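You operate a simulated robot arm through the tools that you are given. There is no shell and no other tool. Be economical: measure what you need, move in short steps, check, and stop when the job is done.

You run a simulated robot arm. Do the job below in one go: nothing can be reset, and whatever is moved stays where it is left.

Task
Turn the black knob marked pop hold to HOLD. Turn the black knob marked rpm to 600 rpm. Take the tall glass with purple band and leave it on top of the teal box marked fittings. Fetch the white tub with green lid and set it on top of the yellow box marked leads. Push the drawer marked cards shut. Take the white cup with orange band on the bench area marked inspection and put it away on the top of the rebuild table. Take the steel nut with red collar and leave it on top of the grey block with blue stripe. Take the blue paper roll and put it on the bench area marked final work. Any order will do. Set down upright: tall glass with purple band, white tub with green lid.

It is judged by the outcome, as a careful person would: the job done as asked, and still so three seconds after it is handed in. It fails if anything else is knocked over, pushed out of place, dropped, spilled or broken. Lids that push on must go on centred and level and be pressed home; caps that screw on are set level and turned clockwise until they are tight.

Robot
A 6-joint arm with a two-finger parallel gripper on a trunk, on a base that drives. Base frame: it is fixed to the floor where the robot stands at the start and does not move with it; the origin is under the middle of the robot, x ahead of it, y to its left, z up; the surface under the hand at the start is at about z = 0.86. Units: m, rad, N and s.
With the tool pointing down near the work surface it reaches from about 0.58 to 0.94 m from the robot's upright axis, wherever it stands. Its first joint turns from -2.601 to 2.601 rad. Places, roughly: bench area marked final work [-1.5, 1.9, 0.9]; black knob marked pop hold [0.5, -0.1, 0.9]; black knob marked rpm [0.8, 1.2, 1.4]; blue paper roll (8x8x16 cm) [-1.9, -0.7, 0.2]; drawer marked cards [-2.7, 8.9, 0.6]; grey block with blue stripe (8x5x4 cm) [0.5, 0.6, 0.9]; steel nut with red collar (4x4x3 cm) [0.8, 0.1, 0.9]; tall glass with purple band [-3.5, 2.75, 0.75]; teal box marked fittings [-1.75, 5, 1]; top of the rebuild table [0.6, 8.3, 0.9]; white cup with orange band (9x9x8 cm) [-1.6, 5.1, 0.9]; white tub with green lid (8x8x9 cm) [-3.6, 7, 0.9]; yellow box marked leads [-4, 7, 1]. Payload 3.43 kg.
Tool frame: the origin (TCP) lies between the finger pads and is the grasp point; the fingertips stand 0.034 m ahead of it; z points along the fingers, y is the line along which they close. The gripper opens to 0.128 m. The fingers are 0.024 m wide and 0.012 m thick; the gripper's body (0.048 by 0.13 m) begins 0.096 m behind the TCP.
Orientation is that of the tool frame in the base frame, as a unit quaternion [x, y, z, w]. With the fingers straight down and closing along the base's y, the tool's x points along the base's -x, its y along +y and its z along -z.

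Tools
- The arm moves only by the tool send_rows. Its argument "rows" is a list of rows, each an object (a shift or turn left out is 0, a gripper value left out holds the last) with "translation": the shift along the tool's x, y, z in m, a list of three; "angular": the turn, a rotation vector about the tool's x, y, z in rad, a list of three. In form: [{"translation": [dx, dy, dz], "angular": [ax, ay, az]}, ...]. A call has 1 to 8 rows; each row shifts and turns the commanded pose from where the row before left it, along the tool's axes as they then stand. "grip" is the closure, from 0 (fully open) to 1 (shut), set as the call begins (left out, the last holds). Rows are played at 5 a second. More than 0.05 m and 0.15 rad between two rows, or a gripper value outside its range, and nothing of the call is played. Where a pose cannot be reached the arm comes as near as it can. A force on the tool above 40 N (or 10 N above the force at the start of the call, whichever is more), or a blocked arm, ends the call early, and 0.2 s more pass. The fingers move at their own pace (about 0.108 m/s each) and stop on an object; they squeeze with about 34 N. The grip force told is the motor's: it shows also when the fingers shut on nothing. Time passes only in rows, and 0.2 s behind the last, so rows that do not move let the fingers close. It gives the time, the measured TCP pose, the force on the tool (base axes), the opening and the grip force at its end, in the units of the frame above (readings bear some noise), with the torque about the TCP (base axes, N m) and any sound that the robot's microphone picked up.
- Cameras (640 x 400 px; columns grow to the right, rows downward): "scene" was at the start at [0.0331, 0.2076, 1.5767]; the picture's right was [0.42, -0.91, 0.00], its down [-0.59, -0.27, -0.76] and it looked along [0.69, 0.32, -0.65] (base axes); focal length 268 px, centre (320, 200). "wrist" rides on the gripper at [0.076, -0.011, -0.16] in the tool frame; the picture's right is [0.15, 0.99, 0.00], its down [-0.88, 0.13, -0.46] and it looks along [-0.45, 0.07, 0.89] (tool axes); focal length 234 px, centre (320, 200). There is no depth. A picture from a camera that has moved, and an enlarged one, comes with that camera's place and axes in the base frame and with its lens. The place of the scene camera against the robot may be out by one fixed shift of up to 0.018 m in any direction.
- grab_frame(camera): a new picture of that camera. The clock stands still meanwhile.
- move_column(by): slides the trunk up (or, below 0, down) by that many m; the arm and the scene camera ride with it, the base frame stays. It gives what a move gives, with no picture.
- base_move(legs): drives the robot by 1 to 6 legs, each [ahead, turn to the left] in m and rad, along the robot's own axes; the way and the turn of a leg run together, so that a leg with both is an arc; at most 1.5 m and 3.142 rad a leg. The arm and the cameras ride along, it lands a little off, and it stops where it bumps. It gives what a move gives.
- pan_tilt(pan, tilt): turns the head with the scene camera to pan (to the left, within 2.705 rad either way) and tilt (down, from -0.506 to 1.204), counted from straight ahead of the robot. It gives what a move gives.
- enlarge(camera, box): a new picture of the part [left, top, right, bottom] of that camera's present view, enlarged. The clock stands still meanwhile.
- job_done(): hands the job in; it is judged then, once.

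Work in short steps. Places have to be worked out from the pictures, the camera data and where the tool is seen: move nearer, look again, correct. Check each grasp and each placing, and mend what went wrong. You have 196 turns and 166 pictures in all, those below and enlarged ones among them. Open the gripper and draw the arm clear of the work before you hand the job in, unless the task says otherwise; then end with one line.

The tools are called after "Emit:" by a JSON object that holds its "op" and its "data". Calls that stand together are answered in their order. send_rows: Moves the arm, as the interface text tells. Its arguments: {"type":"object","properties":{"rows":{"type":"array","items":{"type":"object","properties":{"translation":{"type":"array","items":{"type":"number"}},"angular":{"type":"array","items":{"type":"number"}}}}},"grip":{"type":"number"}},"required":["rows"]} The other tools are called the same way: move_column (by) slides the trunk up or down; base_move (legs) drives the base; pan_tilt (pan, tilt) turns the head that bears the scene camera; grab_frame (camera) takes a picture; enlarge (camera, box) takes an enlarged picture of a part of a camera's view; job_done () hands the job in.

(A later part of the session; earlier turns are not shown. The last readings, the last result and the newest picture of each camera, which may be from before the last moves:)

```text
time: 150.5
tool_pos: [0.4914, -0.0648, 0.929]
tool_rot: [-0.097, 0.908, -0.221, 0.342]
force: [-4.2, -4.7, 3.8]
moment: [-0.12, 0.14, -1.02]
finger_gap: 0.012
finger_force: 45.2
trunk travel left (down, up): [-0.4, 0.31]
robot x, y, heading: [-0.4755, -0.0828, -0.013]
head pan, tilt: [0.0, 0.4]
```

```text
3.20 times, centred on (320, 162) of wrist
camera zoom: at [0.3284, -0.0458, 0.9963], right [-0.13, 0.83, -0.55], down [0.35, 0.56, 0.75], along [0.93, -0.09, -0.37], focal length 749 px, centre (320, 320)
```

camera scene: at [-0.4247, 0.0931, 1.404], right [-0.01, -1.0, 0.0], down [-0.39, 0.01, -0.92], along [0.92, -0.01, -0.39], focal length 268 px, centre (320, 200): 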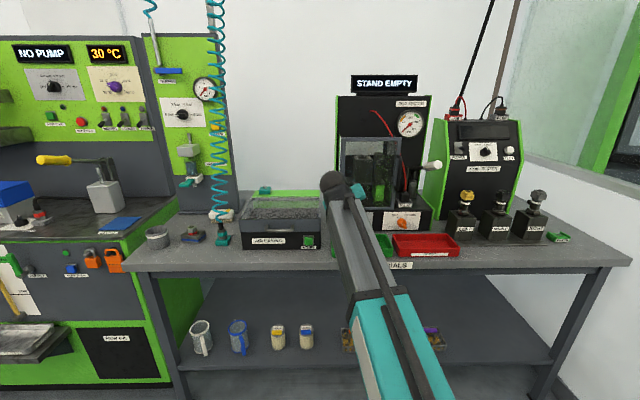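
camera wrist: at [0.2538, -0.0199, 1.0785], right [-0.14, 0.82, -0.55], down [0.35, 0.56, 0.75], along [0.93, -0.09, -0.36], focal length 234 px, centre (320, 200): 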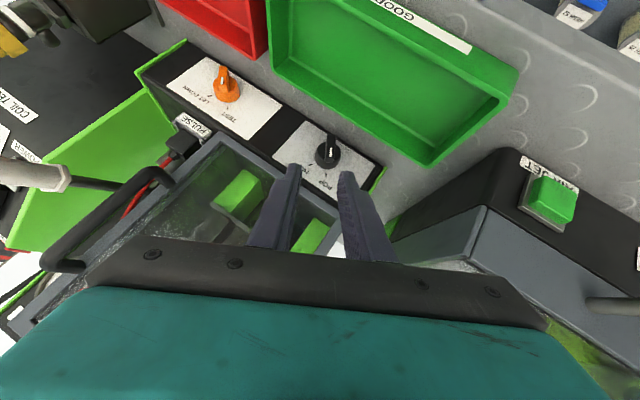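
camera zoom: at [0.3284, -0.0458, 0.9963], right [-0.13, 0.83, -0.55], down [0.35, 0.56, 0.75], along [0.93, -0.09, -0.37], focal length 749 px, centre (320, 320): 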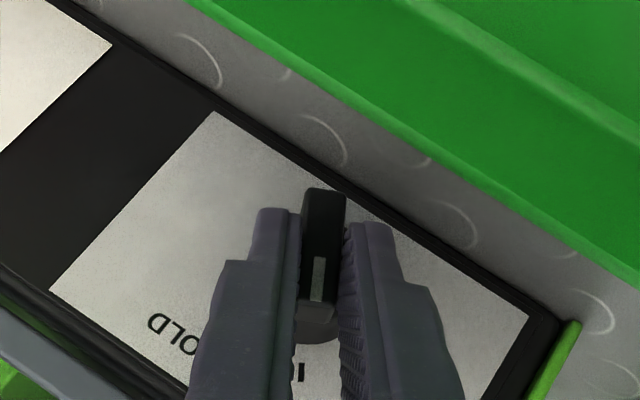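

Bar gripped. Rotate 60° clockwise about the knob axis.

Emit:
{"op": "send_rows", "data": {"rows": [{"translation": [0, -0.0026, 0], "angular": [-0.0785, -0.0026, 0.0698]}, {"translation": [0, -0.0026, 0], "angular": [-0.0785, -0.0026, 0.0698]}, {"translation": [0, -0.0026, 0], "angular": [-0.0785, -0.0026, 0.0698]}, {"translation": [0, -0.0026, 0], "angular": [-0.0785, -0.0026, 0.0698]}, {"translation": [0, -0.0026, 0], "angular": [-0.0785, -0.0026, 0.0698]}]}}

Emit:
{"op": "send_rows", "data": {"rows": [{"translation": [0, -0.0026, 0], "angular": [-0.0785, -0.0026, 0.0698]}, {"translation": [0, -0.0026, 0], "angular": [-0.0785, -0.0026, 0.0698]}, {"translation": [0, -0.0026, 0], "angular": [-0.0785, -0.0026, 0.0698]}, {"translation": [0, -0.0026, 0], "angular": [-0.0785, -0.0026, 0.0698]}, {"translation": [0, -0.0026, 0], "angular": [-0.0785, -0.0026, 0.0698]}]}}

Emit:
{"op": "enlarge", "data": {"camera": "wrist", "box": [220, 100, 420, 225]}}

```text
time: 151.7
tool_pos: [0.4913, -0.0769, 0.9315]
tool_rot: [-0.004, 0.935, 0.021, 0.355]
force: [-18.2, -11.7, -3.9]
moment: [-0.3, 0.51, -0.73]
finger_gap: 0.012
finger_force: 44.4
trunk travel left (down, up): [-0.4, 0.31]
robot x, y, heading: [-0.4743, -0.083, -0.013]
head pan, tilt: [0.0, 0.4]
```

```text
time: 152.9
tool_pos: [0.4911, -0.0899, 0.9273]
tool_rot: [0.085, 0.898, 0.263, 0.343]
force: [-20.0, -6.1, -10.8]
moment: [-1.21, 0.84, -0.07]
finger_gap: 0.0127
finger_force: 45.2
trunk travel left (down, up): [-0.4, 0.31]
robot x, y, heading: [-0.4766, -0.0745, -0.01]
head pan, tilt: [0.0, 0.4]
```

```text
3.20 times, centred on (320, 162) of wrist
camera zoom: at [0.329, -0.1392, 0.9783], right [-0.14, 0.89, 0.44], down [0.36, -0.37, 0.86], along [0.92, 0.27, -0.27], focal length 749 px, centre (320, 320)
```

zoom: 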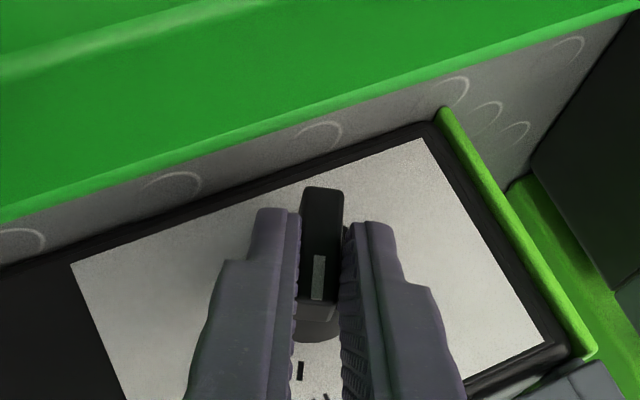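

The pointer lines up with the HOLD tick. Release and withdraw along the tool axis, then inspect.

Emit:
{"op": "send_rows", "data": {"rows": [{}, {}], "grip": 0.7}}

Emit:
{"op": "send_rows", "data": {"rows": [{"translation": [0, 0, -0.04]}, {"translation": [0, 0, -0.04]}, {"translation": [0, 0, -0.04]}]}}

Emit:
{"op": "enlarge", "data": {"camera": "wrist", "box": [220, 60, 420, 185]}}

```text
time: 153.5
tool_pos: [0.494, -0.0917, 0.9281]
tool_rot: [0.088, 0.896, 0.262, 0.346]
force: [0.1, -0.4, -0.2]
moment: [0.03, -0.03, 0.03]
finger_gap: 0.0386
finger_force: 0.3
trunk travel left (down, up): [-0.4, 0.31]
robot x, y, heading: [-0.4781, -0.0792, -0.011]
head pan, tilt: [0.0, 0.4]
```

```text
time: 154.3
tool_pos: [0.4144, -0.1389, 1.0033]
tool_rot: [0.087, 0.897, 0.263, 0.344]
force: [-0.4, 0.4, 0.3]
moment: [0.01, -0.01, -0.01]
finger_gap: 0.0384
finger_force: 0.1
trunk travel left (down, up): [-0.4, 0.31]
robot x, y, heading: [-0.4737, -0.0795, -0.014]
head pan, tilt: [0.0, 0.4]
```

```text
3.20 times, centred on (320, 122) of wrist
camera zoom: at [0.251, -0.188, 1.0534], right [-0.14, 0.89, 0.44], down [0.35, -0.38, 0.86], along [0.93, 0.27, -0.26], focal length 749 px, centre (320, 448)
```

zoom: 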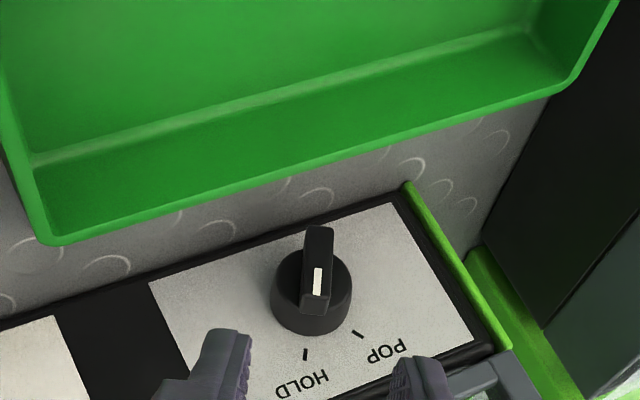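

HOLD is set. Now look for the paper roll toward (-1.9, -0.7).

Emit:
{"op": "pan_tilt", "data": {"pan": -2.7, "tilt": 0.4}}

Emit:
{"op": "grab_frame", "data": {"camera": "scene"}}

Emit:
{"op": "pan_tilt", "data": {"pan": 2.7, "tilt": 0.4}}

Emit:
{"op": "grab_frame", "data": {"camera": "scene"}}

```text
time: 156.7
tool_pos: [0.4152, -0.1391, 1.0025]
tool_rot: [0.087, 0.897, 0.264, 0.345]
force: [-1.4, -0.3, -0.3]
moment: [0.01, -0.03, 0.0]
finger_gap: 0.0384
finger_force: 0.1
trunk travel left (down, up): [-0.4, 0.31]
robot x, y, heading: [-0.4739, -0.0795, -0.014]
head pan, tilt: [-2.7, 0.4]
```

```text
99 pictures are left
camera scene: at [-0.6016, 0.0558, 1.404], right [-0.42, 0.91, 0.0], down [0.35, 0.16, -0.92], along [-0.84, -0.38, -0.39], focal length 268 px, centre (320, 200)
```

scene: 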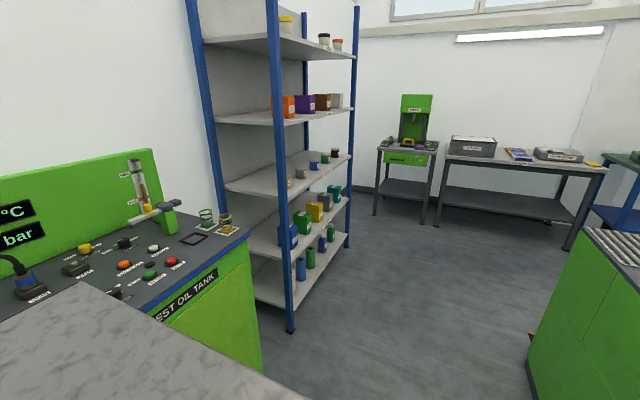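

```text
time: 160.9
tool_pos: [0.414, -0.1385, 1.0024]
tool_rot: [0.087, 0.897, 0.263, 0.345]
force: [1.2, -0.2, 0.7]
moment: [0.02, 0.0, 0.03]
finger_gap: 0.0383
finger_force: 0.0
trunk travel left (down, up): [-0.4, 0.31]
robot x, y, heading: [-0.4745, -0.0824, -0.018]
head pan, tilt: [2.7, 0.4]
```

```text
98 pictures are left
camera scene: at [-0.6005, 0.1351, 1.404], right [0.44, 0.9, 0.0], down [0.35, -0.17, -0.92], along [-0.83, 0.41, -0.39], focal length 268 px, centre (320, 200)
```

scene: 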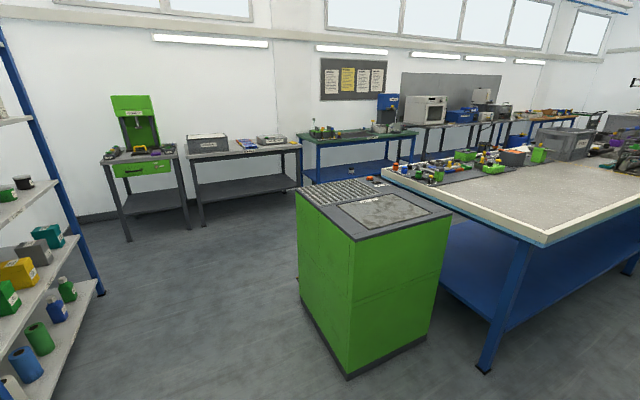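

Roll is the blue cylinder on the bottom shelf of the blue rack near (-1.97, -0.73). Back away with an arc, then restore a neutral hand posture.

Emit:
{"op": "base_move", "data": {"legs": [[-0.3, -0.5], [-0.2, 0]]}}

Emit:
{"op": "send_rows", "data": {"rows": [{"angular": [0.103, 0.0035, -0.0915]}, {"angular": [0.103, 0.0035, -0.0915]}, {"angular": [0.103, 0.0035, -0.0915]}, {"angular": [0.103, 0.0035, -0.0915]}, {"angular": [0, -0.13, 0]}, {"angular": [0, -0.13, 0]}, {"angular": [0, -0.13, 0]}, {"angular": [0, -0.13, 0]}]}}

```text
time: 164.6
tool_pos: [-0.1854, -0.3746, 1.0037]
tool_rot: [0.303, 0.849, 0.172, 0.399]
force: [0.0, 0.4, 0.3]
moment: [-0.03, -0.02, 0.03]
finger_gap: 0.0382
finger_force: 0.1
trunk travel left (down, up): [-0.4, 0.31]
robot x, y, heading: [-0.9467, 0.0834, -0.51]
head pan, tilt: [2.7, 0.4]
```

```text
time: 166.3
tool_pos: [-0.1867, -0.3756, 1.0023]
tool_rot: [0.191, 0.788, -0.131, 0.57]
force: [0.7, 0.3, -0.2]
moment: [-0.01, -0.01, 0.01]
finger_gap: 0.0385
finger_force: 0.0
trunk travel left (down, up): [-0.4, 0.31]
robot x, y, heading: [-0.95, 0.0852, -0.517]
head pan, tilt: [2.7, 0.4]
```

Retract the hand 0.3 m toward the robot, then check it's reachable.

Emit:
{"op": "send_rows", "data": {"rows": [{"translation": [0.0135, 0, -0.0406]}, {"translation": [0.0135, 0, -0.0406]}, {"translation": [0.0135, 0, -0.0406]}, {"translation": [0.0135, 0, -0.0406]}, {"translation": [0.0135, 0, -0.0406]}, {"translation": [0.0135, 0, -0.0406]}, {"translation": [0.0135, 0, -0.0406]}]}}

Emit:
{"op": "base_move", "data": {"legs": [[0, 1.2], [0, 1.2], [0, 1.25]]}}

Emit:
{"op": "pan_tilt", "data": {"pan": 0.3, "tilt": 0.5}}

Emit:
{"op": "grab_frame", "data": {"camera": "scene"}}

```text
time: 167.9
tool_pos: [-0.3262, -0.3394, 1.0672]
tool_rot: [0.191, 0.789, -0.13, 0.569]
force: [0.1, 0.9, -0.4]
moment: [-0.02, 0.04, 0.03]
finger_gap: 0.0385
finger_force: 0.1
out of reach, approached as far as the arm can: row 3, 4, 5, 6, 7
trunk travel left (down, up): [-0.4, 0.31]
robot x, y, heading: [-0.9462, 0.0815, -0.518]
head pan, tilt: [2.7, 0.4]
```

```text
time: 174.9
tool_pos: [-0.7612, 0.8161, 1.0669]
tool_rot: [-0.536, 0.611, 0.39, 0.433]
force: [0.2, -0.4, 0.8]
moment: [0.02, 0.02, 0.0]
finger_gap: 0.0381
finger_force: 0.0
trunk travel left (down, up): [-0.4, 0.31]
robot x, y, heading: [-1.0065, 0.0971, 1.39]
head pan, tilt: [2.7, 0.4]
stopped in leg 2: the robot was blocked; the commanded pose is now the measured one
```

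```text
time: 177.1
tool_pos: [-0.7624, 0.8153, 1.0675]
tool_rot: [-0.536, 0.61, 0.391, 0.434]
force: [0.9, -0.7, -0.2]
moment: [-0.04, -0.02, -0.01]
finger_gap: 0.0386
finger_force: 0.0
trunk travel left (down, up): [-0.4, 0.31]
robot x, y, heading: [-1.0015, 0.0985, 1.393]
head pan, tilt: [0.3, 0.499]
```

```text
97 pictures are left
camera scene: at [-1.188, 0.1777, 1.3949], right [0.99, 0.12, 0.0], down [0.06, -0.47, -0.88], along [-0.11, 0.87, -0.48], focal length 268 px, centre (320, 200)
```

scene: 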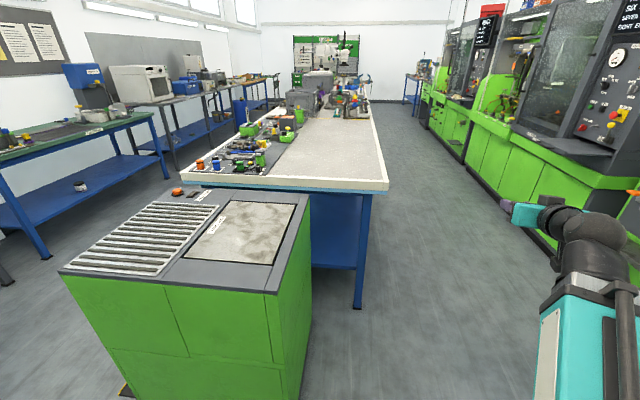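

Blocked again. Check what's at the rear right, looking down.

Emit:
{"op": "pan_tilt", "data": {"pan": -2.0, "tilt": 0.9}}

Emit:
{"op": "grab_frame", "data": {"camera": "scene"}}

Emit:
{"op": "pan_tilt", "data": {"pan": 2.5, "tilt": 0.9}}

Emit:
{"op": "grab_frame", "data": {"camera": "scene"}}

```text
time: 179.3
tool_pos: [-0.7623, 0.815, 1.0675]
tool_rot: [-0.537, 0.609, 0.392, 0.433]
force: [0.7, 0.4, 0.3]
moment: [-0.02, 0.0, 0.01]
finger_gap: 0.0385
finger_force: 0.0
trunk travel left (down, up): [-0.4, 0.31]
robot x, y, heading: [-1.0043, 0.1019, 1.391]
head pan, tilt: [-2.0, 0.901]
```

```text
96 pictures are left
camera scene: at [-1.1149, 0.0442, 1.361], right [-0.57, -0.82, 0.0], down [-0.64, 0.45, -0.62], along [0.51, -0.35, -0.78], focal length 268 px, centre (320, 200)
```

scene: 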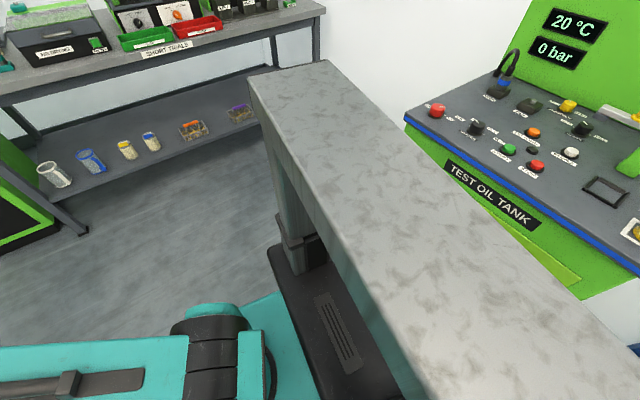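

```text
time: 182.9
tool_pos: [-0.7626, 0.8161, 1.0665]
tool_rot: [-0.536, 0.61, 0.391, 0.433]
force: [0.1, -0.5, -0.1]
moment: [0.03, 0.0, 0.0]
finger_gap: 0.0386
finger_force: 0.0
trunk travel left (down, up): [-0.4, 0.31]
robot x, y, heading: [-1.0051, 0.0943, 1.39]
head pan, tilt: [2.499, 0.901]
```

```text
95 pictures are left
camera scene: at [-1.2322, 0.0359, 1.361], right [-0.68, 0.73, 0.0], down [0.57, 0.53, -0.62], along [-0.45, -0.42, -0.78], focal length 268 px, centre (320, 200)
```

scene: 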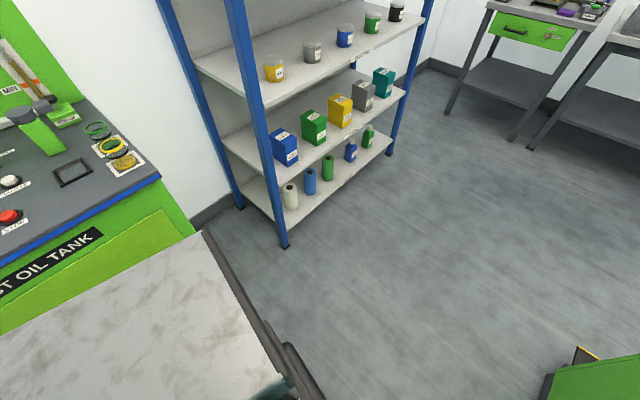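

Footprint looks clear of everything; retry the turn in smaller legs, after a short move forward.

Emit:
{"op": "base_move", "data": {"legs": [[0.05, 0], [0, 0.4], [0, 0.4]]}}

```text
time: 187.0
tool_pos: [-1.3412, 0.8231, 1.0673]
tool_rot: [0.731, -0.354, -0.529, -0.247]
force: [0.2, 0.0, 0.0]
moment: [-0.02, -0.02, 0.06]
finger_gap: 0.0384
finger_force: 0.0
trunk travel left (down, up): [-0.4, 0.31]
robot x, y, heading: [-1.0167, 0.1379, 2.186]
head pan, tilt: [2.499, 0.901]
```

Works in small legs. Drive toward the rack along y≈0.2 and turn most of the way to face it.

Emit:
{"op": "base_move", "data": {"legs": [[0, 0.43], [0, 0.43], [0.83, 0], [0, 0.5], [0, 0.5], [0, 0.4]]}}

Emit:
{"op": "pan_tilt", "data": {"pan": 0.2, "tilt": 0.7}}

Emit:
{"op": "grab_frame", "data": {"camera": "scene"}}

```text
time: 200.7
tool_pos: [-2.1668, -0.461, 1.067]
tool_rot: [0.629, 0.513, -0.448, 0.375]
force: [-0.5, 0.3, 0.7]
moment: [0.01, 0.04, -0.02]
finger_gap: 0.0385
finger_force: 0.1
trunk travel left (down, up): [-0.4, 0.31]
robot x, y, heading: [-1.8072, 0.2218, -1.831]
head pan, tilt: [2.499, 0.901]
```

```text
time: 202.8
tool_pos: [-2.1655, -0.4594, 1.0674]
tool_rot: [0.629, 0.513, -0.447, 0.375]
force: [-0.5, -0.5, -0.3]
moment: [-0.01, -0.01, 0.03]
finger_gap: 0.0383
finger_force: 0.0
trunk travel left (down, up): [-0.4, 0.31]
robot x, y, heading: [-1.8081, 0.2223, -1.83]
head pan, tilt: [0.201, 0.7]
```

```text
94 pictures are left
camera scene: at [-1.6365, 0.1416, 1.3772], right [-1.0, 0.06, 0.0], down [0.04, 0.64, -0.77], along [-0.04, -0.76, -0.64], focal length 268 px, centre (320, 200)
```

scene: 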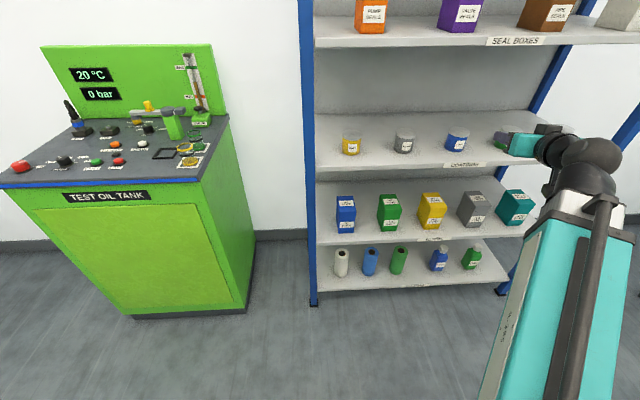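

Roll at about (-1.955, -0.73), base shelf z≈0.12, next shelf ≈0.48. Finish the turn and lower the trunk fully.

Emit:
{"op": "base_move", "data": {"legs": [[0, 0.25], [-0.03, 0]]}}

Emit:
{"op": "move_column", "data": {"by": -0.4}}

Emit:
{"op": "grab_frame", "data": {"camera": "wrist"}}

```text
time: 204.8
tool_pos: [-1.989, -0.4959, 1.0676]
tool_rot: [0.562, 0.587, -0.398, 0.427]
force: [-0.3, 0.0, -0.3]
moment: [0.0, 0.0, 0.01]
finger_gap: 0.0382
finger_force: 0.0
trunk travel left (down, up): [-0.4, 0.31]
robot x, y, heading: [-1.805, 0.2539, -1.577]
head pan, tilt: [0.201, 0.7]
```

```text
time: 208.6
tool_pos: [-1.9881, -0.4962, 0.6676]
tool_rot: [0.562, 0.586, -0.398, 0.426]
force: [0.3, -0.1, 0.5]
moment: [0.0, 0.0, 0.0]
finger_gap: 0.0386
finger_force: 0.1
trunk travel left (down, up): [0.0, 0.71]
robot x, y, heading: [-1.807, 0.2485, -1.575]
head pan, tilt: [0.201, 0.7]
```

```text
93 pictures are left
camera wrist: at [-2.0093, -0.3211, 0.6469], right [0.99, 0.1, -0.13], down [0.11, 0.16, 0.98], along [0.12, -0.98, 0.14], focal length 234 px, centre (320, 200)
```

wrist: 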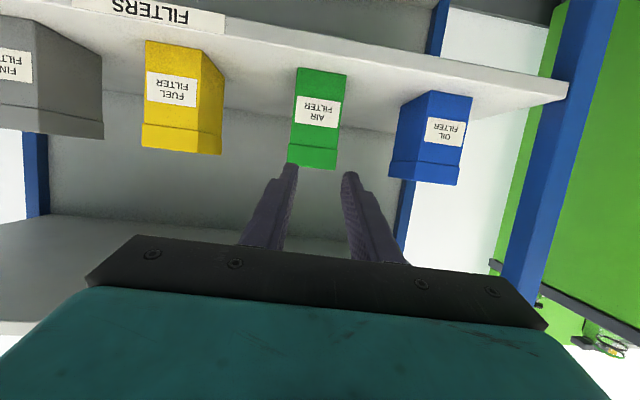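

Lower the hand straight down in front of the rack, opening the gripper.

Emit:
{"op": "send_rows", "data": {"rows": [{"translation": [0.047, 0, 0.0158]}, {"translation": [0.047, 0, 0.0158]}, {"translation": [0.047, 0, 0.0158]}, {"translation": [0.047, 0, 0.0158]}, {"translation": [0.047, 0, 0.0158]}, {"translation": [0.047, 0, 0.0158]}, {"translation": [0.047, 0, 0.0158]}, {"translation": [0.047, 0, 0.0158]}], "grip": 0.05}}

Emit:
{"op": "grab_frame", "data": {"camera": "wrist"}}

```text
time: 210.4
tool_pos: [-1.9909, -0.5127, 0.2745]
tool_rot: [0.561, 0.586, -0.399, 0.427]
force: [0.2, 0.3, 0.2]
moment: [-0.02, 0.01, 0.0]
finger_gap: 0.1218
finger_force: 0.0
out of reach, approached as far as the arm can: row 3, 4
trunk travel left (down, up): [0.0, 0.71]
robot x, y, heading: [-1.8018, 0.25, -1.575]
head pan, tilt: [0.201, 0.7]
```

```text
92 pictures are left
camera wrist: at [-2.0121, -0.3377, 0.2553], right [0.99, 0.1, -0.13], down [0.11, 0.16, 0.98], along [0.12, -0.98, 0.14], focal length 234 px, centre (320, 200)
```

wrist: 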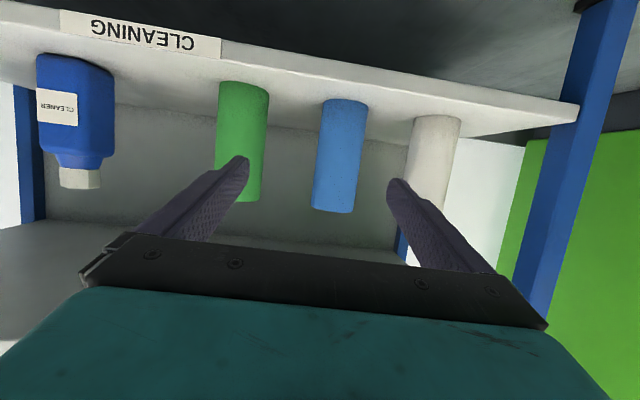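

Roll centre ≈ (-1.943, -0.73, 0.23). Shift sideways and down, then advance with the base.

Emit:
{"op": "send_rows", "data": {"rows": [{"translation": [-0.013, 0.018, 0]}, {"translation": [-0.014, 0.018, 0]}, {}]}}

Emit:
{"op": "base_move", "data": {"legs": [[0.1, 0]]}}

Emit:
{"op": "grab_frame", "data": {"camera": "wrist"}}

```text
time: 211.2
tool_pos: [-1.9543, -0.5186, 0.3014]
tool_rot: [0.561, 0.587, -0.398, 0.427]
force: [-0.4, -0.1, -0.4]
moment: [-0.01, 0.03, 0.04]
finger_gap: 0.1216
finger_force: 0.0
trunk travel left (down, up): [0.0, 0.71]
robot x, y, heading: [-1.8053, 0.2533, -1.575]
head pan, tilt: [0.201, 0.7]
```

```text
time: 212.4
tool_pos: [-1.9556, -0.6186, 0.3012]
tool_rot: [0.561, 0.587, -0.397, 0.427]
force: [-0.2, 1.0, 0.1]
moment: [-0.01, -0.02, -0.03]
finger_gap: 0.1217
finger_force: 0.1
trunk travel left (down, up): [0.0, 0.71]
robot x, y, heading: [-1.8058, 0.1507, -1.57]
head pan, tilt: [0.201, 0.7]
```

```text
91 pictures are left
camera wrist: at [-1.9761, -0.4439, 0.2805], right [0.99, 0.1, -0.13], down [0.11, 0.16, 0.98], along [0.12, -0.98, 0.14], focal length 234 px, centre (320, 200)
```

wrist: 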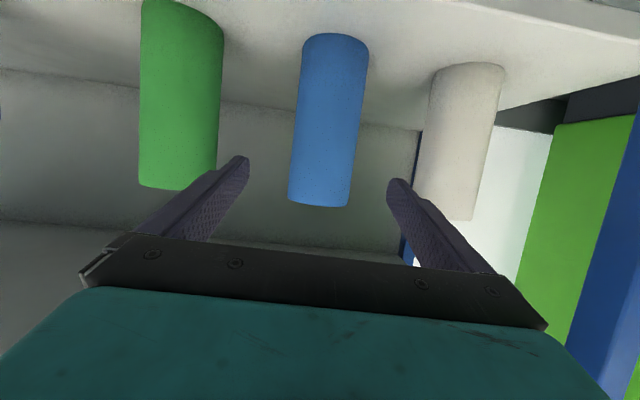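

Centred within ~5 mm. Descend ~3 cm and advance around the roll.

Emit:
{"op": "send_rows", "data": {"rows": [{"translation": [0.03, 0.005, 0.02]}, {"translation": [0, 0, 0.04]}, {"translation": [0, 0, 0.04]}]}}

Emit:
{"op": "grab_frame", "data": {"camera": "wrist"}}

```text
time: 213.2
tool_pos: [-1.9474, -0.7033, 0.2403]
tool_rot: [0.561, 0.586, -0.398, 0.427]
force: [-0.7, 0.9, 0.4]
moment: [0.0, 0.0, 0.01]
finger_gap: 0.1215
finger_force: 0.0
trunk travel left (down, up): [0.0, 0.71]
robot x, y, heading: [-1.8022, 0.1511, -1.578]
head pan, tilt: [0.201, 0.7]
```

```text
90 pictures are left
camera wrist: at [-1.9675, -0.5278, 0.2194], right [0.99, 0.1, -0.13], down [0.11, 0.16, 0.98], along [0.12, -0.98, 0.14], focal length 234 px, centre (320, 200)
```

wrist: 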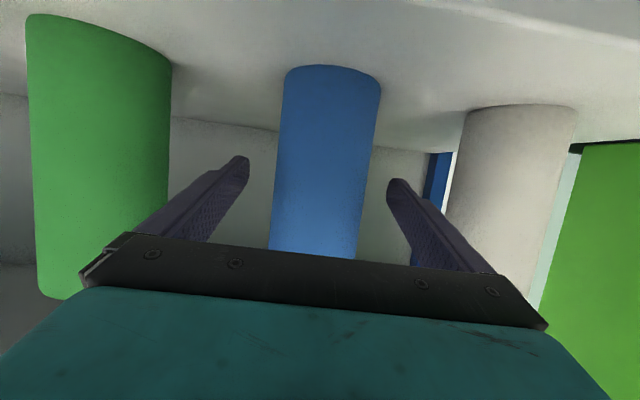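

Roll between the fingers; advance 25 mm and close.

Emit:
{"op": "send_rows", "data": {"rows": [{"translation": [-0.005, 0, 0.025]}]}}

Emit:
{"op": "send_rows", "data": {"rows": [{}, {}, {}], "grip": 1.0}}

Emit:
{"op": "send_rows", "data": {"rows": [{"translation": [-0.03, 0, -0.01]}, {"translation": [-0.02, 0, -0.007]}]}}

Emit:
{"op": "grab_frame", "data": {"camera": "wrist"}}

```text
time: 213.6
tool_pos: [-1.9445, -0.7274, 0.2372]
tool_rot: [0.56, 0.587, -0.398, 0.428]
force: [1.0, 0.7, 0.8]
moment: [-0.03, 0.01, -0.01]
finger_gap: 0.1217
finger_force: 0.1
trunk travel left (down, up): [0.0, 0.71]
robot x, y, heading: [-1.8051, 0.1571, -1.575]
head pan, tilt: [0.201, 0.7]
```

```text
time: 214.4
tool_pos: [-1.9447, -0.7269, 0.2374]
tool_rot: [0.561, 0.587, -0.397, 0.427]
force: [-0.2, -0.4, -0.2]
moment: [0.01, 0.02, 0.04]
finger_gap: 0.069
finger_force: 33.6
trunk travel left (down, up): [0.0, 0.71]
robot x, y, heading: [-1.8086, 0.1507, -1.577]
head pan, tilt: [0.201, 0.7]
```

```text
time: 215.0
tool_pos: [-1.9443, -0.7282, 0.2895]
tool_rot: [0.562, 0.586, -0.398, 0.426]
force: [-0.6, -0.2, -2.3]
moment: [-0.06, 0.02, 0.03]
finger_gap: 0.0692
finger_force: 33.6
trunk travel left (down, up): [0.0, 0.71]
robot x, y, heading: [-1.8043, 0.149, -1.578]
head pan, tilt: [0.201, 0.7]
```

```text
89 pictures are left
camera wrist: at [-1.9641, -0.5535, 0.2688], right [0.99, 0.1, -0.13], down [0.11, 0.16, 0.98], along [0.12, -0.98, 0.14], focal length 234 px, centre (320, 200)
```

wrist: 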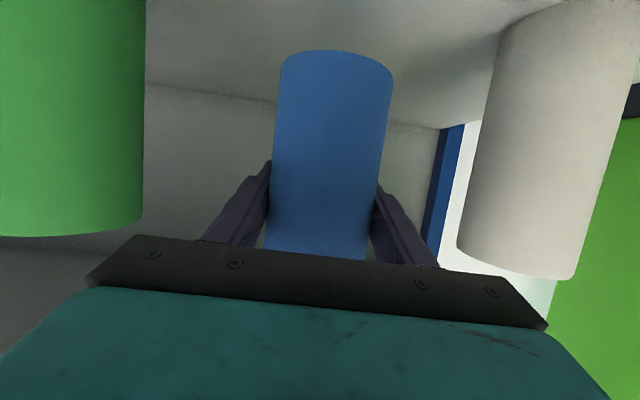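

Lifted. Back out of the rack with base then arm.

Emit:
{"op": "base_move", "data": {"legs": [[-0.14, 0]]}}

Emit:
{"op": "send_rows", "data": {"rows": [{"translation": [0.012, 0, -0.035]}, {"translation": [0.012, 0, -0.035]}, {}]}}

Emit:
{"op": "grab_frame", "data": {"camera": "scene"}}

```text
time: 216.4
tool_pos: [-1.9404, -0.5885, 0.2894]
tool_rot: [0.561, 0.588, -0.396, 0.427]
force: [0.7, 0.2, -1.0]
moment: [-0.03, 0.01, -0.03]
finger_gap: 0.0688
finger_force: 34.3
trunk travel left (down, up): [0.0, 0.71]
robot x, y, heading: [-1.8035, 0.2928, -1.57]
head pan, tilt: [0.201, 0.7]
```

```text
time: 217.2
tool_pos: [-1.946, -0.5145, 0.2901]
tool_rot: [0.56, 0.588, -0.397, 0.427]
force: [-0.1, -0.3, -1.0]
moment: [-0.01, 0.0, -0.01]
finger_gap: 0.0689
finger_force: 33.5
trunk travel left (down, up): [0.0, 0.71]
robot x, y, heading: [-1.8019, 0.2942, -1.573]
head pan, tilt: [0.201, 0.7]
```

```text
88 pictures are left
camera scene: at [-1.6161, 0.2579, 0.9772], right [-0.98, -0.2, 0.0], down [-0.13, 0.63, -0.76], along [0.15, -0.75, -0.64], focal length 268 px, centre (320, 200)
```

scene: 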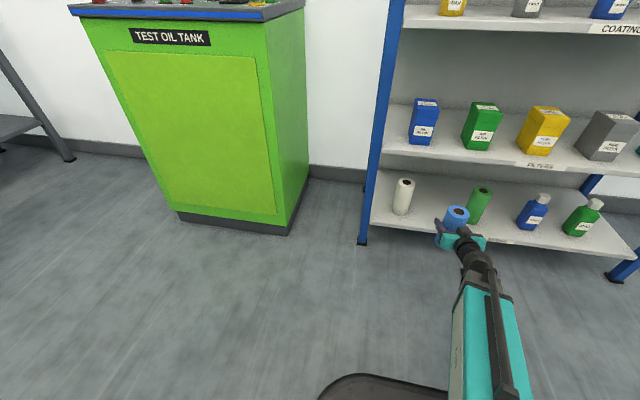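

Roll is out of the rack. Raise trunk and arm, then turn left (small legs) toward the aisle.

Emit:
{"op": "move_column", "data": {"by": 0.7}}

Emit:
{"op": "send_rows", "data": {"rows": [{"translation": [-0.0406, 0, -0.0136]}, {"translation": [-0.0406, 0, -0.0136]}, {"translation": [-0.0406, 0, -0.0136]}, {"translation": [-0.0406, 0, -0.0136]}, {"translation": [-0.0406, 0, -0.0136]}, {"translation": [-0.0406, 0, -0.0136]}, {"translation": [-0.0406, 0, -0.0136]}]}}

Emit:
{"op": "base_move", "data": {"legs": [[0, 0.5], [0, 0.5], [0, 0.6]]}}

```text
refused: 0.7 is not a number from -0.4 to 0.4
```

```text
time: 218.8
tool_pos: [-1.9491, -0.5151, 0.589]
tool_rot: [0.561, 0.588, -0.396, 0.428]
force: [-0.3, 0.4, -1.1]
moment: [-0.04, -0.03, 0.05]
finger_gap: 0.0688
finger_force: 34.3
trunk travel left (down, up): [0.0, 0.71]
robot x, y, heading: [-1.804, 0.2923, -1.57]
head pan, tilt: [0.201, 0.7]
```

```text
time: 225.2
tool_pos: [-0.9936, 0.1611, 0.5897]
tool_rot: [-0.026, 0.811, 0.026, 0.583]
force: [-1.0, 0.4, -2.4]
moment: [0.03, -0.05, 0.01]
finger_gap: 0.0685
finger_force: 33.9
trunk travel left (down, up): [0.0, 0.71]
robot x, y, heading: [-1.8048, 0.2999, 0.002]
head pan, tilt: [0.201, 0.7]
```

Raise trunk, then drive to the aisle and turn north.

Emit:
{"op": "move_column", "data": {"by": 0.4}}

Emit:
{"op": "move_column", "data": {"by": 0.3}}

Emit:
{"op": "base_move", "data": {"legs": [[1.3, 0], [0, 0.5], [0, 0.5], [0, 0.57], [1.4, 0]]}}

Emit:
{"op": "pan_tilt", "data": {"pan": 1.3, "tilt": 0.6}}

Emit:
{"op": "grab_frame", "data": {"camera": "scene"}}

```text
time: 229.0
tool_pos: [-0.9935, 0.161, 0.9874]
tool_rot: [-0.027, 0.812, 0.027, 0.583]
force: [-0.5, 0.1, -1.9]
moment: [0.01, -0.08, 0.01]
finger_gap: 0.0687
finger_force: 34.1
trunk travel left (down, up): [-0.4, 0.31]
robot x, y, heading: [-1.8057, 0.3031, 0.003]
head pan, tilt: [0.201, 0.7]
```

```text
time: 232.0
tool_pos: [-0.9946, 0.1622, 1.2883]
tool_rot: [-0.026, 0.812, 0.027, 0.583]
force: [0.3, -0.3, -1.9]
moment: [-0.03, 0.0, -0.01]
finger_gap: 0.0688
finger_force: 33.9
trunk travel left (down, up): [-0.7, 0.01]
robot x, y, heading: [-1.8067, 0.3009, 0.003]
head pan, tilt: [0.201, 0.7]
```

```text
time: 253.1
tool_pos: [-0.5521, 2.6038, 1.289]
tool_rot: [0.616, -0.53, -0.447, -0.374]
force: [-0.6, 0.8, -1.5]
moment: [0.02, -0.02, -0.02]
finger_gap: 0.0689
finger_force: 34.0
trunk travel left (down, up): [-0.7, 0.01]
robot x, y, heading: [-0.6265, 1.7839, 1.666]
head pan, tilt: [0.201, 0.7]
```

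```text
time: 254.4
tool_pos: [-0.5523, 2.6048, 1.2889]
tool_rot: [0.615, -0.531, -0.446, -0.375]
force: [0.4, 1.4, -1.6]
moment: [0.02, 0.02, -0.04]
finger_gap: 0.069
finger_force: 34.2
trunk travel left (down, up): [-0.7, 0.01]
robot x, y, heading: [-0.6209, 1.7828, 1.67]
head pan, tilt: [1.3, 0.6]
```

```text
87 pictures are left
camera scene: at [-0.8734, 1.7436, 1.6858], right [0.18, 0.98, 0.0], down [0.56, -0.1, -0.83], along [-0.81, 0.15, -0.56], focal length 268 px, centre (320, 200)
```

scene: 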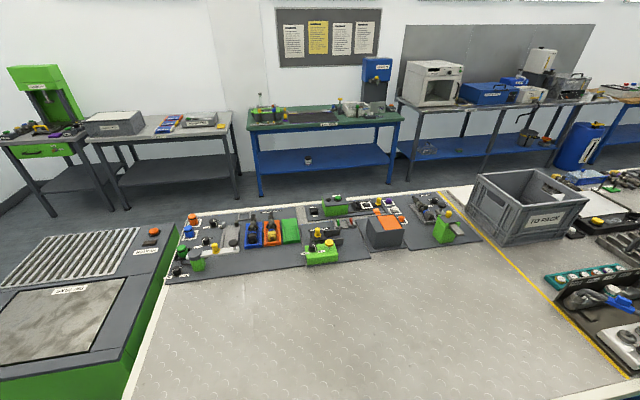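

The clear grey bench in front of the tools is the final work area. Check the nearer part for the marking.

Emit:
{"op": "pan_tilt", "data": {"pan": 1.2, "tilt": 1.15}}

Emit:
{"op": "grab_frame", "data": {"camera": "scene"}}

```text
time: 255.4
tool_pos: [-0.5521, 2.6032, 1.2884]
tool_rot: [0.615, -0.53, -0.448, -0.375]
force: [0.7, 0.2, -1.3]
moment: [0.05, -0.01, 0.0]
finger_gap: 0.0685
finger_force: 34.4
trunk travel left (down, up): [-0.7, 0.01]
robot x, y, heading: [-0.6242, 1.7828, 1.665]
head pan, tilt: [1.201, 1.15]
```

```text
86 pictures are left
camera scene: at [-0.8437, 1.7443, 1.6441], right [0.27, 0.96, 0.0], down [0.88, -0.25, -0.41], along [-0.39, 0.11, -0.91], focal length 268 px, centre (320, 200)
```

scene: 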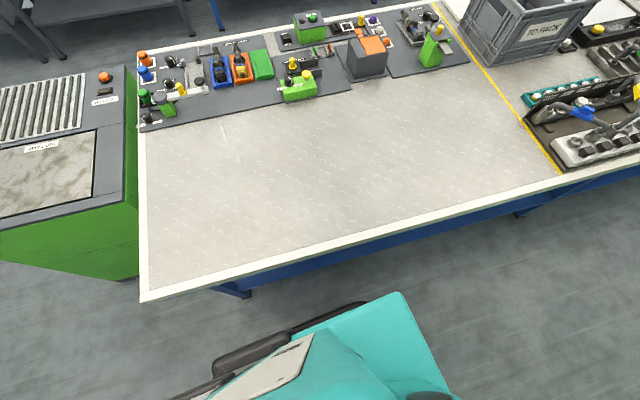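

I'll keep the base and swing the arm left about the robot axis over the table.

Emit:
{"op": "send_rows", "data": {"rows": [{"translation": [-0.0028, 0.0486, 0.0085], "angular": [-0.0568, 0.0007, -0.0191]}, {"translation": [-0.0028, 0.0486, 0.0085], "angular": [-0.0568, 0.0007, -0.0191]}, {"translation": [-0.0028, 0.0486, 0.0085], "angular": [-0.0568, 0.0007, -0.0191]}, {"translation": [-0.0028, 0.0486, 0.0085], "angular": [-0.0568, 0.0007, -0.0191]}, {"translation": [-0.0028, 0.0486, 0.0085], "angular": [-0.0568, 0.0007, -0.0191]}, {"translation": [-0.0028, 0.0486, 0.0085], "angular": [-0.0568, 0.0007, -0.0191]}, {"translation": [-0.0028, 0.0486, 0.0085], "angular": [-0.0568, 0.0007, -0.0191]}, {"translation": [-0.0028, 0.0486, 0.0085], "angular": [-0.0568, 0.0007, -0.0191]}]}}

Emit:
{"op": "send_rows", "data": {"rows": [{"translation": [-0.0028, 0.0486, 0.0085], "angular": [-0.0568, 0.0007, -0.0191]}, {"translation": [-0.0028, 0.0486, 0.0085], "angular": [-0.0568, 0.0007, -0.0191]}, {"translation": [-0.0028, 0.0486, 0.0085], "angular": [-0.0568, 0.0007, -0.0191]}, {"translation": [-0.0028, 0.0486, 0.0085], "angular": [-0.0568, 0.0007, -0.0191]}, {"translation": [-0.0028, 0.0486, 0.0085], "angular": [-0.0568, 0.0007, -0.0191]}, {"translation": [-0.0028, 0.0486, 0.0085], "angular": [-0.0568, 0.0007, -0.0191]}, {"translation": [-0.0028, 0.0486, 0.0085], "angular": [-0.0568, 0.0007, -0.0191]}, {"translation": [-0.0028, 0.0486, 0.0085], "angular": [-0.0568, 0.0007, -0.0191]}]}}

```text
time: 257.2
tool_pos: [-0.9395, 2.5293, 1.2947]
tool_rot: [0.723, -0.369, -0.524, -0.258]
force: [1.3, 1.0, -1.6]
moment: [0.03, -0.01, -0.02]
finger_gap: 0.0687
finger_force: 34.0
trunk travel left (down, up): [-0.7, 0.01]
robot x, y, heading: [-0.6199, 1.7842, 1.668]
head pan, tilt: [1.201, 1.15]
```

```text
time: 259.0
tool_pos: [-1.2493, 2.2898, 1.2992]
tool_rot: [0.79, -0.186, -0.57, -0.126]
force: [-0.4, -0.3, -2.3]
moment: [0.02, 0.04, 0.02]
finger_gap: 0.0688
finger_force: 33.7
trunk travel left (down, up): [-0.7, 0.01]
robot x, y, heading: [-0.623, 1.7828, 1.671]
head pan, tilt: [1.201, 1.15]
```

Swing a bit further toward the area's middle.

Emit:
{"op": "send_rows", "data": {"rows": [{"translation": [-0.0028, 0.0486, 0.0035], "angular": [-0.0568, 0.0007, -0.0191]}, {"translation": [-0.0028, 0.0486, 0], "angular": [-0.0568, 0.0007, -0.0191]}, {"translation": [-0.0028, 0.0486, 0], "angular": [-0.0568, 0.0007, -0.0191]}, {"translation": [-0.0028, 0.0486, 0], "angular": [-0.0568, 0.0007, -0.0191]}, {"translation": [-0.0028, 0.0486, 0], "angular": [-0.0568, 0.0007, -0.0191]}]}}

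Emit:
{"op": "pan_tilt", "data": {"pan": 1.3, "tilt": 0.8}}

Emit:
{"op": "grab_frame", "data": {"camera": "scene"}}

```text
time: 260.2
tool_pos: [-1.3353, 2.0659, 1.3103]
tool_rot: [0.808, -0.067, -0.583, -0.04]
force: [0.1, -0.2, -2.1]
moment: [-0.01, 0.04, -0.03]
finger_gap: 0.0686
finger_force: 34.0
trunk travel left (down, up): [-0.7, 0.01]
robot x, y, heading: [-0.6232, 1.7858, 1.67]
head pan, tilt: [1.201, 1.15]
```

```text
time: 261.1
tool_pos: [-1.3345, 2.0666, 1.311]
tool_rot: [0.809, -0.066, -0.583, -0.04]
force: [0.1, 0.0, -2.6]
moment: [-0.03, 0.02, 0.01]
finger_gap: 0.0688
finger_force: 34.1
trunk travel left (down, up): [-0.7, 0.01]
robot x, y, heading: [-0.6213, 1.7834, 1.666]
head pan, tilt: [1.3, 0.799]
```

```text
85 pictures are left
camera scene: at [-0.866, 1.742, 1.6688], right [0.18, 0.98, 0.0], down [0.71, -0.13, -0.7], along [-0.69, 0.12, -0.72], focal length 268 px, centre (320, 200)
```

scene: 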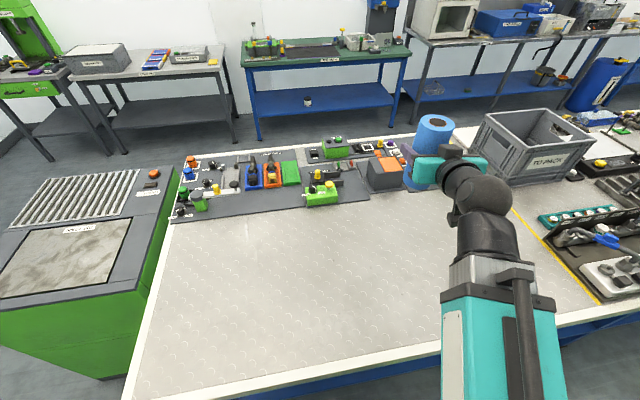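

Lower with the trunk to about 4 cm above the table, then step down.

Emit:
{"op": "move_column", "data": {"by": -0.25}}

Emit:
{"op": "grab_frame", "data": {"camera": "wrist"}}

Emit:
{"op": "grab_frame", "data": {"camera": "scene"}}

```text
time: 263.6
tool_pos: [-1.335, 2.0662, 1.0599]
tool_rot: [0.809, -0.067, -0.583, -0.04]
force: [-0.2, -0.1, -1.9]
moment: [-0.03, 0.05, 0.01]
finger_gap: 0.0685
finger_force: 33.9
trunk travel left (down, up): [-0.45, 0.26]
robot x, y, heading: [-0.6244, 1.7834, 1.66]
head pan, tilt: [1.3, 0.799]
```

```text
84 pictures are left
camera wrist: at [-1.1599, 2.0504, 1.04], right [-0.11, -0.99, -0.13], down [0.13, -0.14, 0.98], along [-0.99, 0.09, 0.15], focal length 234 px, centre (320, 200)
```

wrist: 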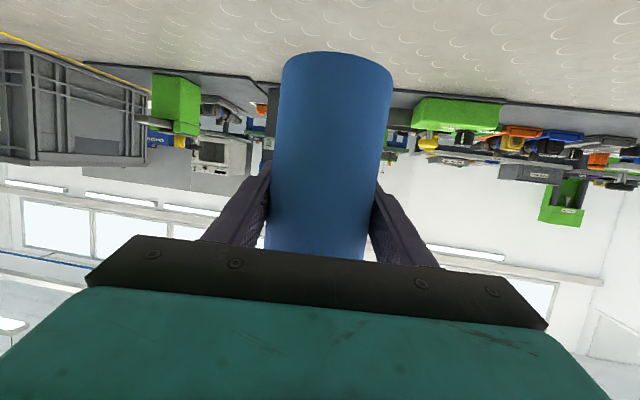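

```text
83 pictures are left
camera scene: at [-0.866, 1.742, 1.4189], right [0.18, 0.98, 0.0], down [0.71, -0.13, -0.7], along [-0.69, 0.12, -0.72], focal length 268 px, centre (320, 200)
```

scene: 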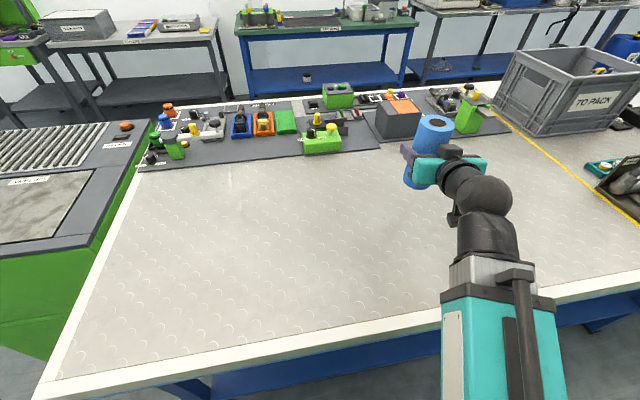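

Step down with the arm until contact.

Emit:
{"op": "send_rows", "data": {"rows": [{"translation": [0.0142, 0, 0.0048]}, {"translation": [0.0095, 0, 0.0032]}, {"translation": [0.0047, 0, 0.0016]}]}}

Emit:
{"op": "send_rows", "data": {"rows": [{"translation": [0.0047, 0, 0.0016]}, {"translation": [0.0047, 0, 0.0016]}, {"translation": [0.0047, 0, 0.0016]}]}}

Emit:
{"op": "grab_frame", "data": {"camera": "scene"}}

```text
time: 264.4
tool_pos: [-1.3349, 2.0655, 1.031]
tool_rot: [0.809, -0.067, -0.583, -0.04]
force: [2.1, -0.2, -2.0]
moment: [0.03, 0.04, 0.04]
finger_gap: 0.0687
finger_force: 33.8
trunk travel left (down, up): [-0.45, 0.26]
robot x, y, heading: [-0.6194, 1.7851, 1.659]
head pan, tilt: [1.3, 0.799]
```

```text
time: 265.2
tool_pos: [-1.3343, 2.0651, 1.0148]
tool_rot: [0.809, -0.067, -0.583, -0.04]
force: [-0.2, -0.4, -2.3]
moment: [-0.01, 0.06, -0.01]
finger_gap: 0.0691
finger_force: 33.6
trunk travel left (down, up): [-0.45, 0.26]
robot x, y, heading: [-0.6191, 1.7841, 1.666]
head pan, tilt: [1.3, 0.799]
```

```text
82 pictures are left
camera scene: at [-0.866, 1.742, 1.4189], right [0.18, 0.98, 0.0], down [0.71, -0.13, -0.7], along [-0.69, 0.12, -0.72], focal length 268 px, centre (320, 200)
```

scene: 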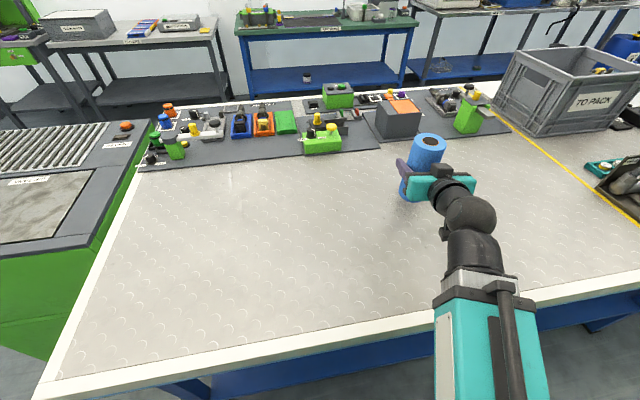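

Continue down in 5 mm steps.

Emit:
{"op": "send_rows", "data": {"rows": [{"translation": [0.0047, 0, 0.0016]}, {"translation": [0.0047, 0, 0.0016]}]}}

Emit:
{"op": "send_rows", "data": {"rows": [{"translation": [0.0047, 0, 0.0016]}]}}

Emit:
{"op": "send_rows", "data": {"rows": [{"translation": [0.0047, 0, 0.0016]}]}}

Emit:
{"op": "grab_frame", "data": {"camera": "wrist"}}

```text
time: 265.8
tool_pos: [-1.3354, 2.067, 1.0064]
tool_rot: [0.809, -0.067, -0.583, -0.04]
force: [-1.4, -0.2, -2.2]
moment: [0.01, 0.03, -0.02]
finger_gap: 0.0688
finger_force: 33.5
trunk travel left (down, up): [-0.45, 0.26]
robot x, y, heading: [-0.6192, 1.7832, 1.668]
head pan, tilt: [1.3, 0.799]
```

```text
time: 266.2
tool_pos: [-1.3342, 2.0665, 1.0013]
tool_rot: [0.81, -0.067, -0.581, -0.04]
force: [0.0, -0.2, -1.8]
moment: [-0.01, 0.0, -0.02]
finger_gap: 0.0688
finger_force: 33.9
trunk travel left (down, up): [-0.45, 0.26]
robot x, y, heading: [-0.6242, 1.7839, 1.662]
head pan, tilt: [1.3, 0.799]
```

```text
time: 266.6
tool_pos: [-1.3351, 2.0667, 0.9961]
tool_rot: [0.809, -0.068, -0.583, -0.041]
force: [-0.7, -0.3, -1.5]
moment: [0.04, 0.04, 0.01]
finger_gap: 0.0687
finger_force: 34.1
trunk travel left (down, up): [-0.45, 0.26]
robot x, y, heading: [-0.6228, 1.7822, 1.664]
head pan, tilt: [1.3, 0.799]
```

```text
81 pictures are left
camera wrist: at [-1.1598, 2.0498, 0.9756], right [-0.11, -0.99, -0.13], down [0.13, -0.14, 0.98], along [-0.99, 0.09, 0.15], focal length 234 px, centre (320, 200)
```

wrist: 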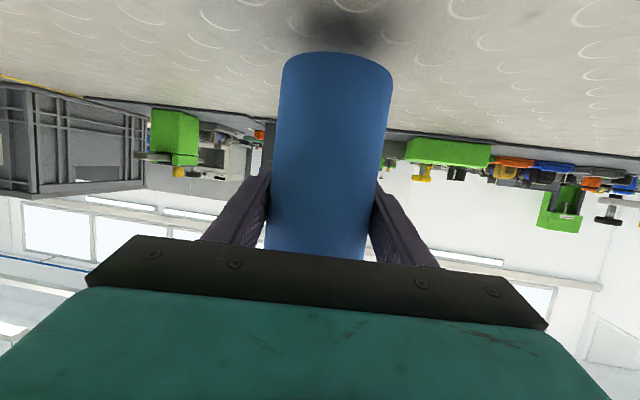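

Shadow is close under the roll. Continue.

Emit:
{"op": "send_rows", "data": {"rows": [{"translation": [0.0038, 0, 0.0013]}, {"translation": [0.0038, 0, 0.0013]}]}}

Emit:
{"op": "send_rows", "data": {"rows": [{"translation": [0.0038, 0, 0.0013]}, {"translation": [0.0038, 0, 0.0013]}]}}

Emit:
{"op": "send_rows", "data": {"rows": [{"translation": [0.0038, 0, 0.0013]}, {"translation": [0.0038, 0, 0.0013]}]}}

Emit:
{"op": "send_rows", "data": {"rows": [{"translation": [0.0038, 0, 0.0013]}]}}

```text
time: 267.2
tool_pos: [-1.336, 2.0662, 0.9878]
tool_rot: [0.809, -0.067, -0.583, -0.04]
force: [-0.2, 0.1, -2.2]
moment: [-0.01, 0.0, 0.01]
finger_gap: 0.0688
finger_force: 34.1
trunk travel left (down, up): [-0.45, 0.26]
robot x, y, heading: [-0.6235, 1.7815, 1.664]
head pan, tilt: [1.3, 0.799]
```

```text
time: 267.8
tool_pos: [-1.3359, 2.0664, 0.9801]
tool_rot: [0.809, -0.068, -0.582, -0.04]
force: [-0.2, 0.4, -1.2]
moment: [0.0, 0.01, -0.01]
finger_gap: 0.0687
finger_force: 33.8
trunk travel left (down, up): [-0.45, 0.26]
robot x, y, heading: [-0.6235, 1.7842, 1.665]
head pan, tilt: [1.3, 0.799]
```

```text
time: 268.4
tool_pos: [-1.3369, 2.0663, 0.9771]
tool_rot: [0.806, -0.068, -0.586, -0.043]
force: [0.2, -1.1, 28.3]
moment: [0.36, -1.07, 0.04]
finger_gap: 0.0687
finger_force: 33.9
trunk travel left (down, up): [-0.45, 0.26]
robot x, y, heading: [-0.6234, 1.7818, 1.67]
head pan, tilt: [1.3, 0.799]
```

```text
time: 268.8
tool_pos: [-1.3371, 2.0668, 0.9736]
tool_rot: [0.806, -0.068, -0.586, -0.042]
force: [0.3, 1.5, 35.6]
moment: [0.16, -0.61, 0.33]
finger_gap: 0.0696
finger_force: 34.2
trunk travel left (down, up): [-0.45, 0.26]
robot x, y, heading: [-0.6191, 1.788, 1.668]
head pan, tilt: [1.3, 0.799]
```

Contact. Ease up 4 mm, open, and back off horizontally.

Emit:
{"op": "send_rows", "data": {"rows": [{"translation": [-0.005, 0, -0.0015]}, {}]}}

Emit:
{"op": "send_rows", "data": {"rows": [{}, {}, {}], "grip": 0.05}}

Emit:
{"op": "send_rows", "data": {"rows": [{"translation": [0.007, 0, -0.04]}, {"translation": [0.007, 0, -0.04]}, {"translation": [-0.04, 0, -0.02]}, {"translation": [-0.04, 0, -0.02]}, {"translation": [-0.04, 0, -0.02]}, {"translation": [-0.04, 0, -0.02]}]}}

Emit:
{"op": "grab_frame", "data": {"camera": "scene"}}

```text
time: 269.4
tool_pos: [-1.3373, 2.0665, 0.973]
tool_rot: [0.809, -0.067, -0.582, -0.04]
force: [-3.6, 2.0, 10.1]
moment: [0.29, 0.42, 0.03]
finger_gap: 0.0689
finger_force: 33.9
trunk travel left (down, up): [-0.45, 0.26]
robot x, y, heading: [-0.6217, 1.7849, 1.666]
head pan, tilt: [1.3, 0.799]
```

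```text
time: 270.2
tool_pos: [-1.3375, 2.0666, 0.9725]
tool_rot: [0.809, -0.066, -0.583, -0.039]
force: [0.9, -0.2, 0.3]
moment: [-0.02, -0.03, -0.01]
finger_gap: 0.1215
finger_force: 0.0
trunk travel left (down, up): [-0.45, 0.26]
robot x, y, heading: [-0.6196, 1.7835, 1.663]
head pan, tilt: [1.3, 0.799]
```

```text
time: 271.6
tool_pos: [-1.3006, 2.0829, 1.1777]
tool_rot: [0.81, -0.067, -0.582, -0.04]
force: [0.8, -0.2, 0.6]
moment: [-0.03, -0.01, -0.02]
finger_gap: 0.1217
finger_force: 0.1
out of reach, approached as far as the arm can: row 1, 2
trunk travel left (down, up): [-0.45, 0.26]
robot x, y, heading: [-0.6238, 1.7861, 1.664]
head pan, tilt: [1.3, 0.799]
```

```text
80 pictures are left
camera scene: at [-0.8659, 1.7419, 1.4188], right [0.18, 0.98, 0.0], down [0.71, -0.13, -0.7], along [-0.69, 0.12, -0.72], focal length 268 px, centre (320, 200)
```

scene: 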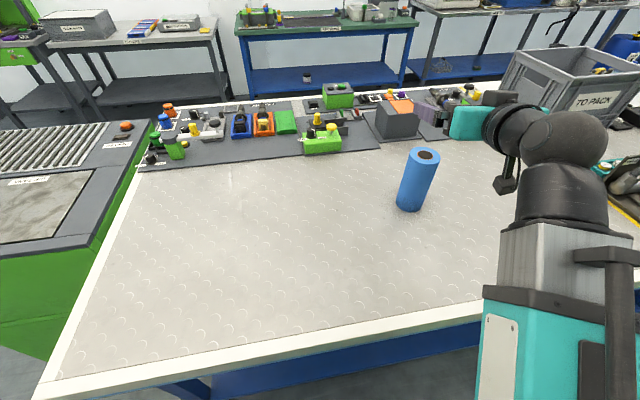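

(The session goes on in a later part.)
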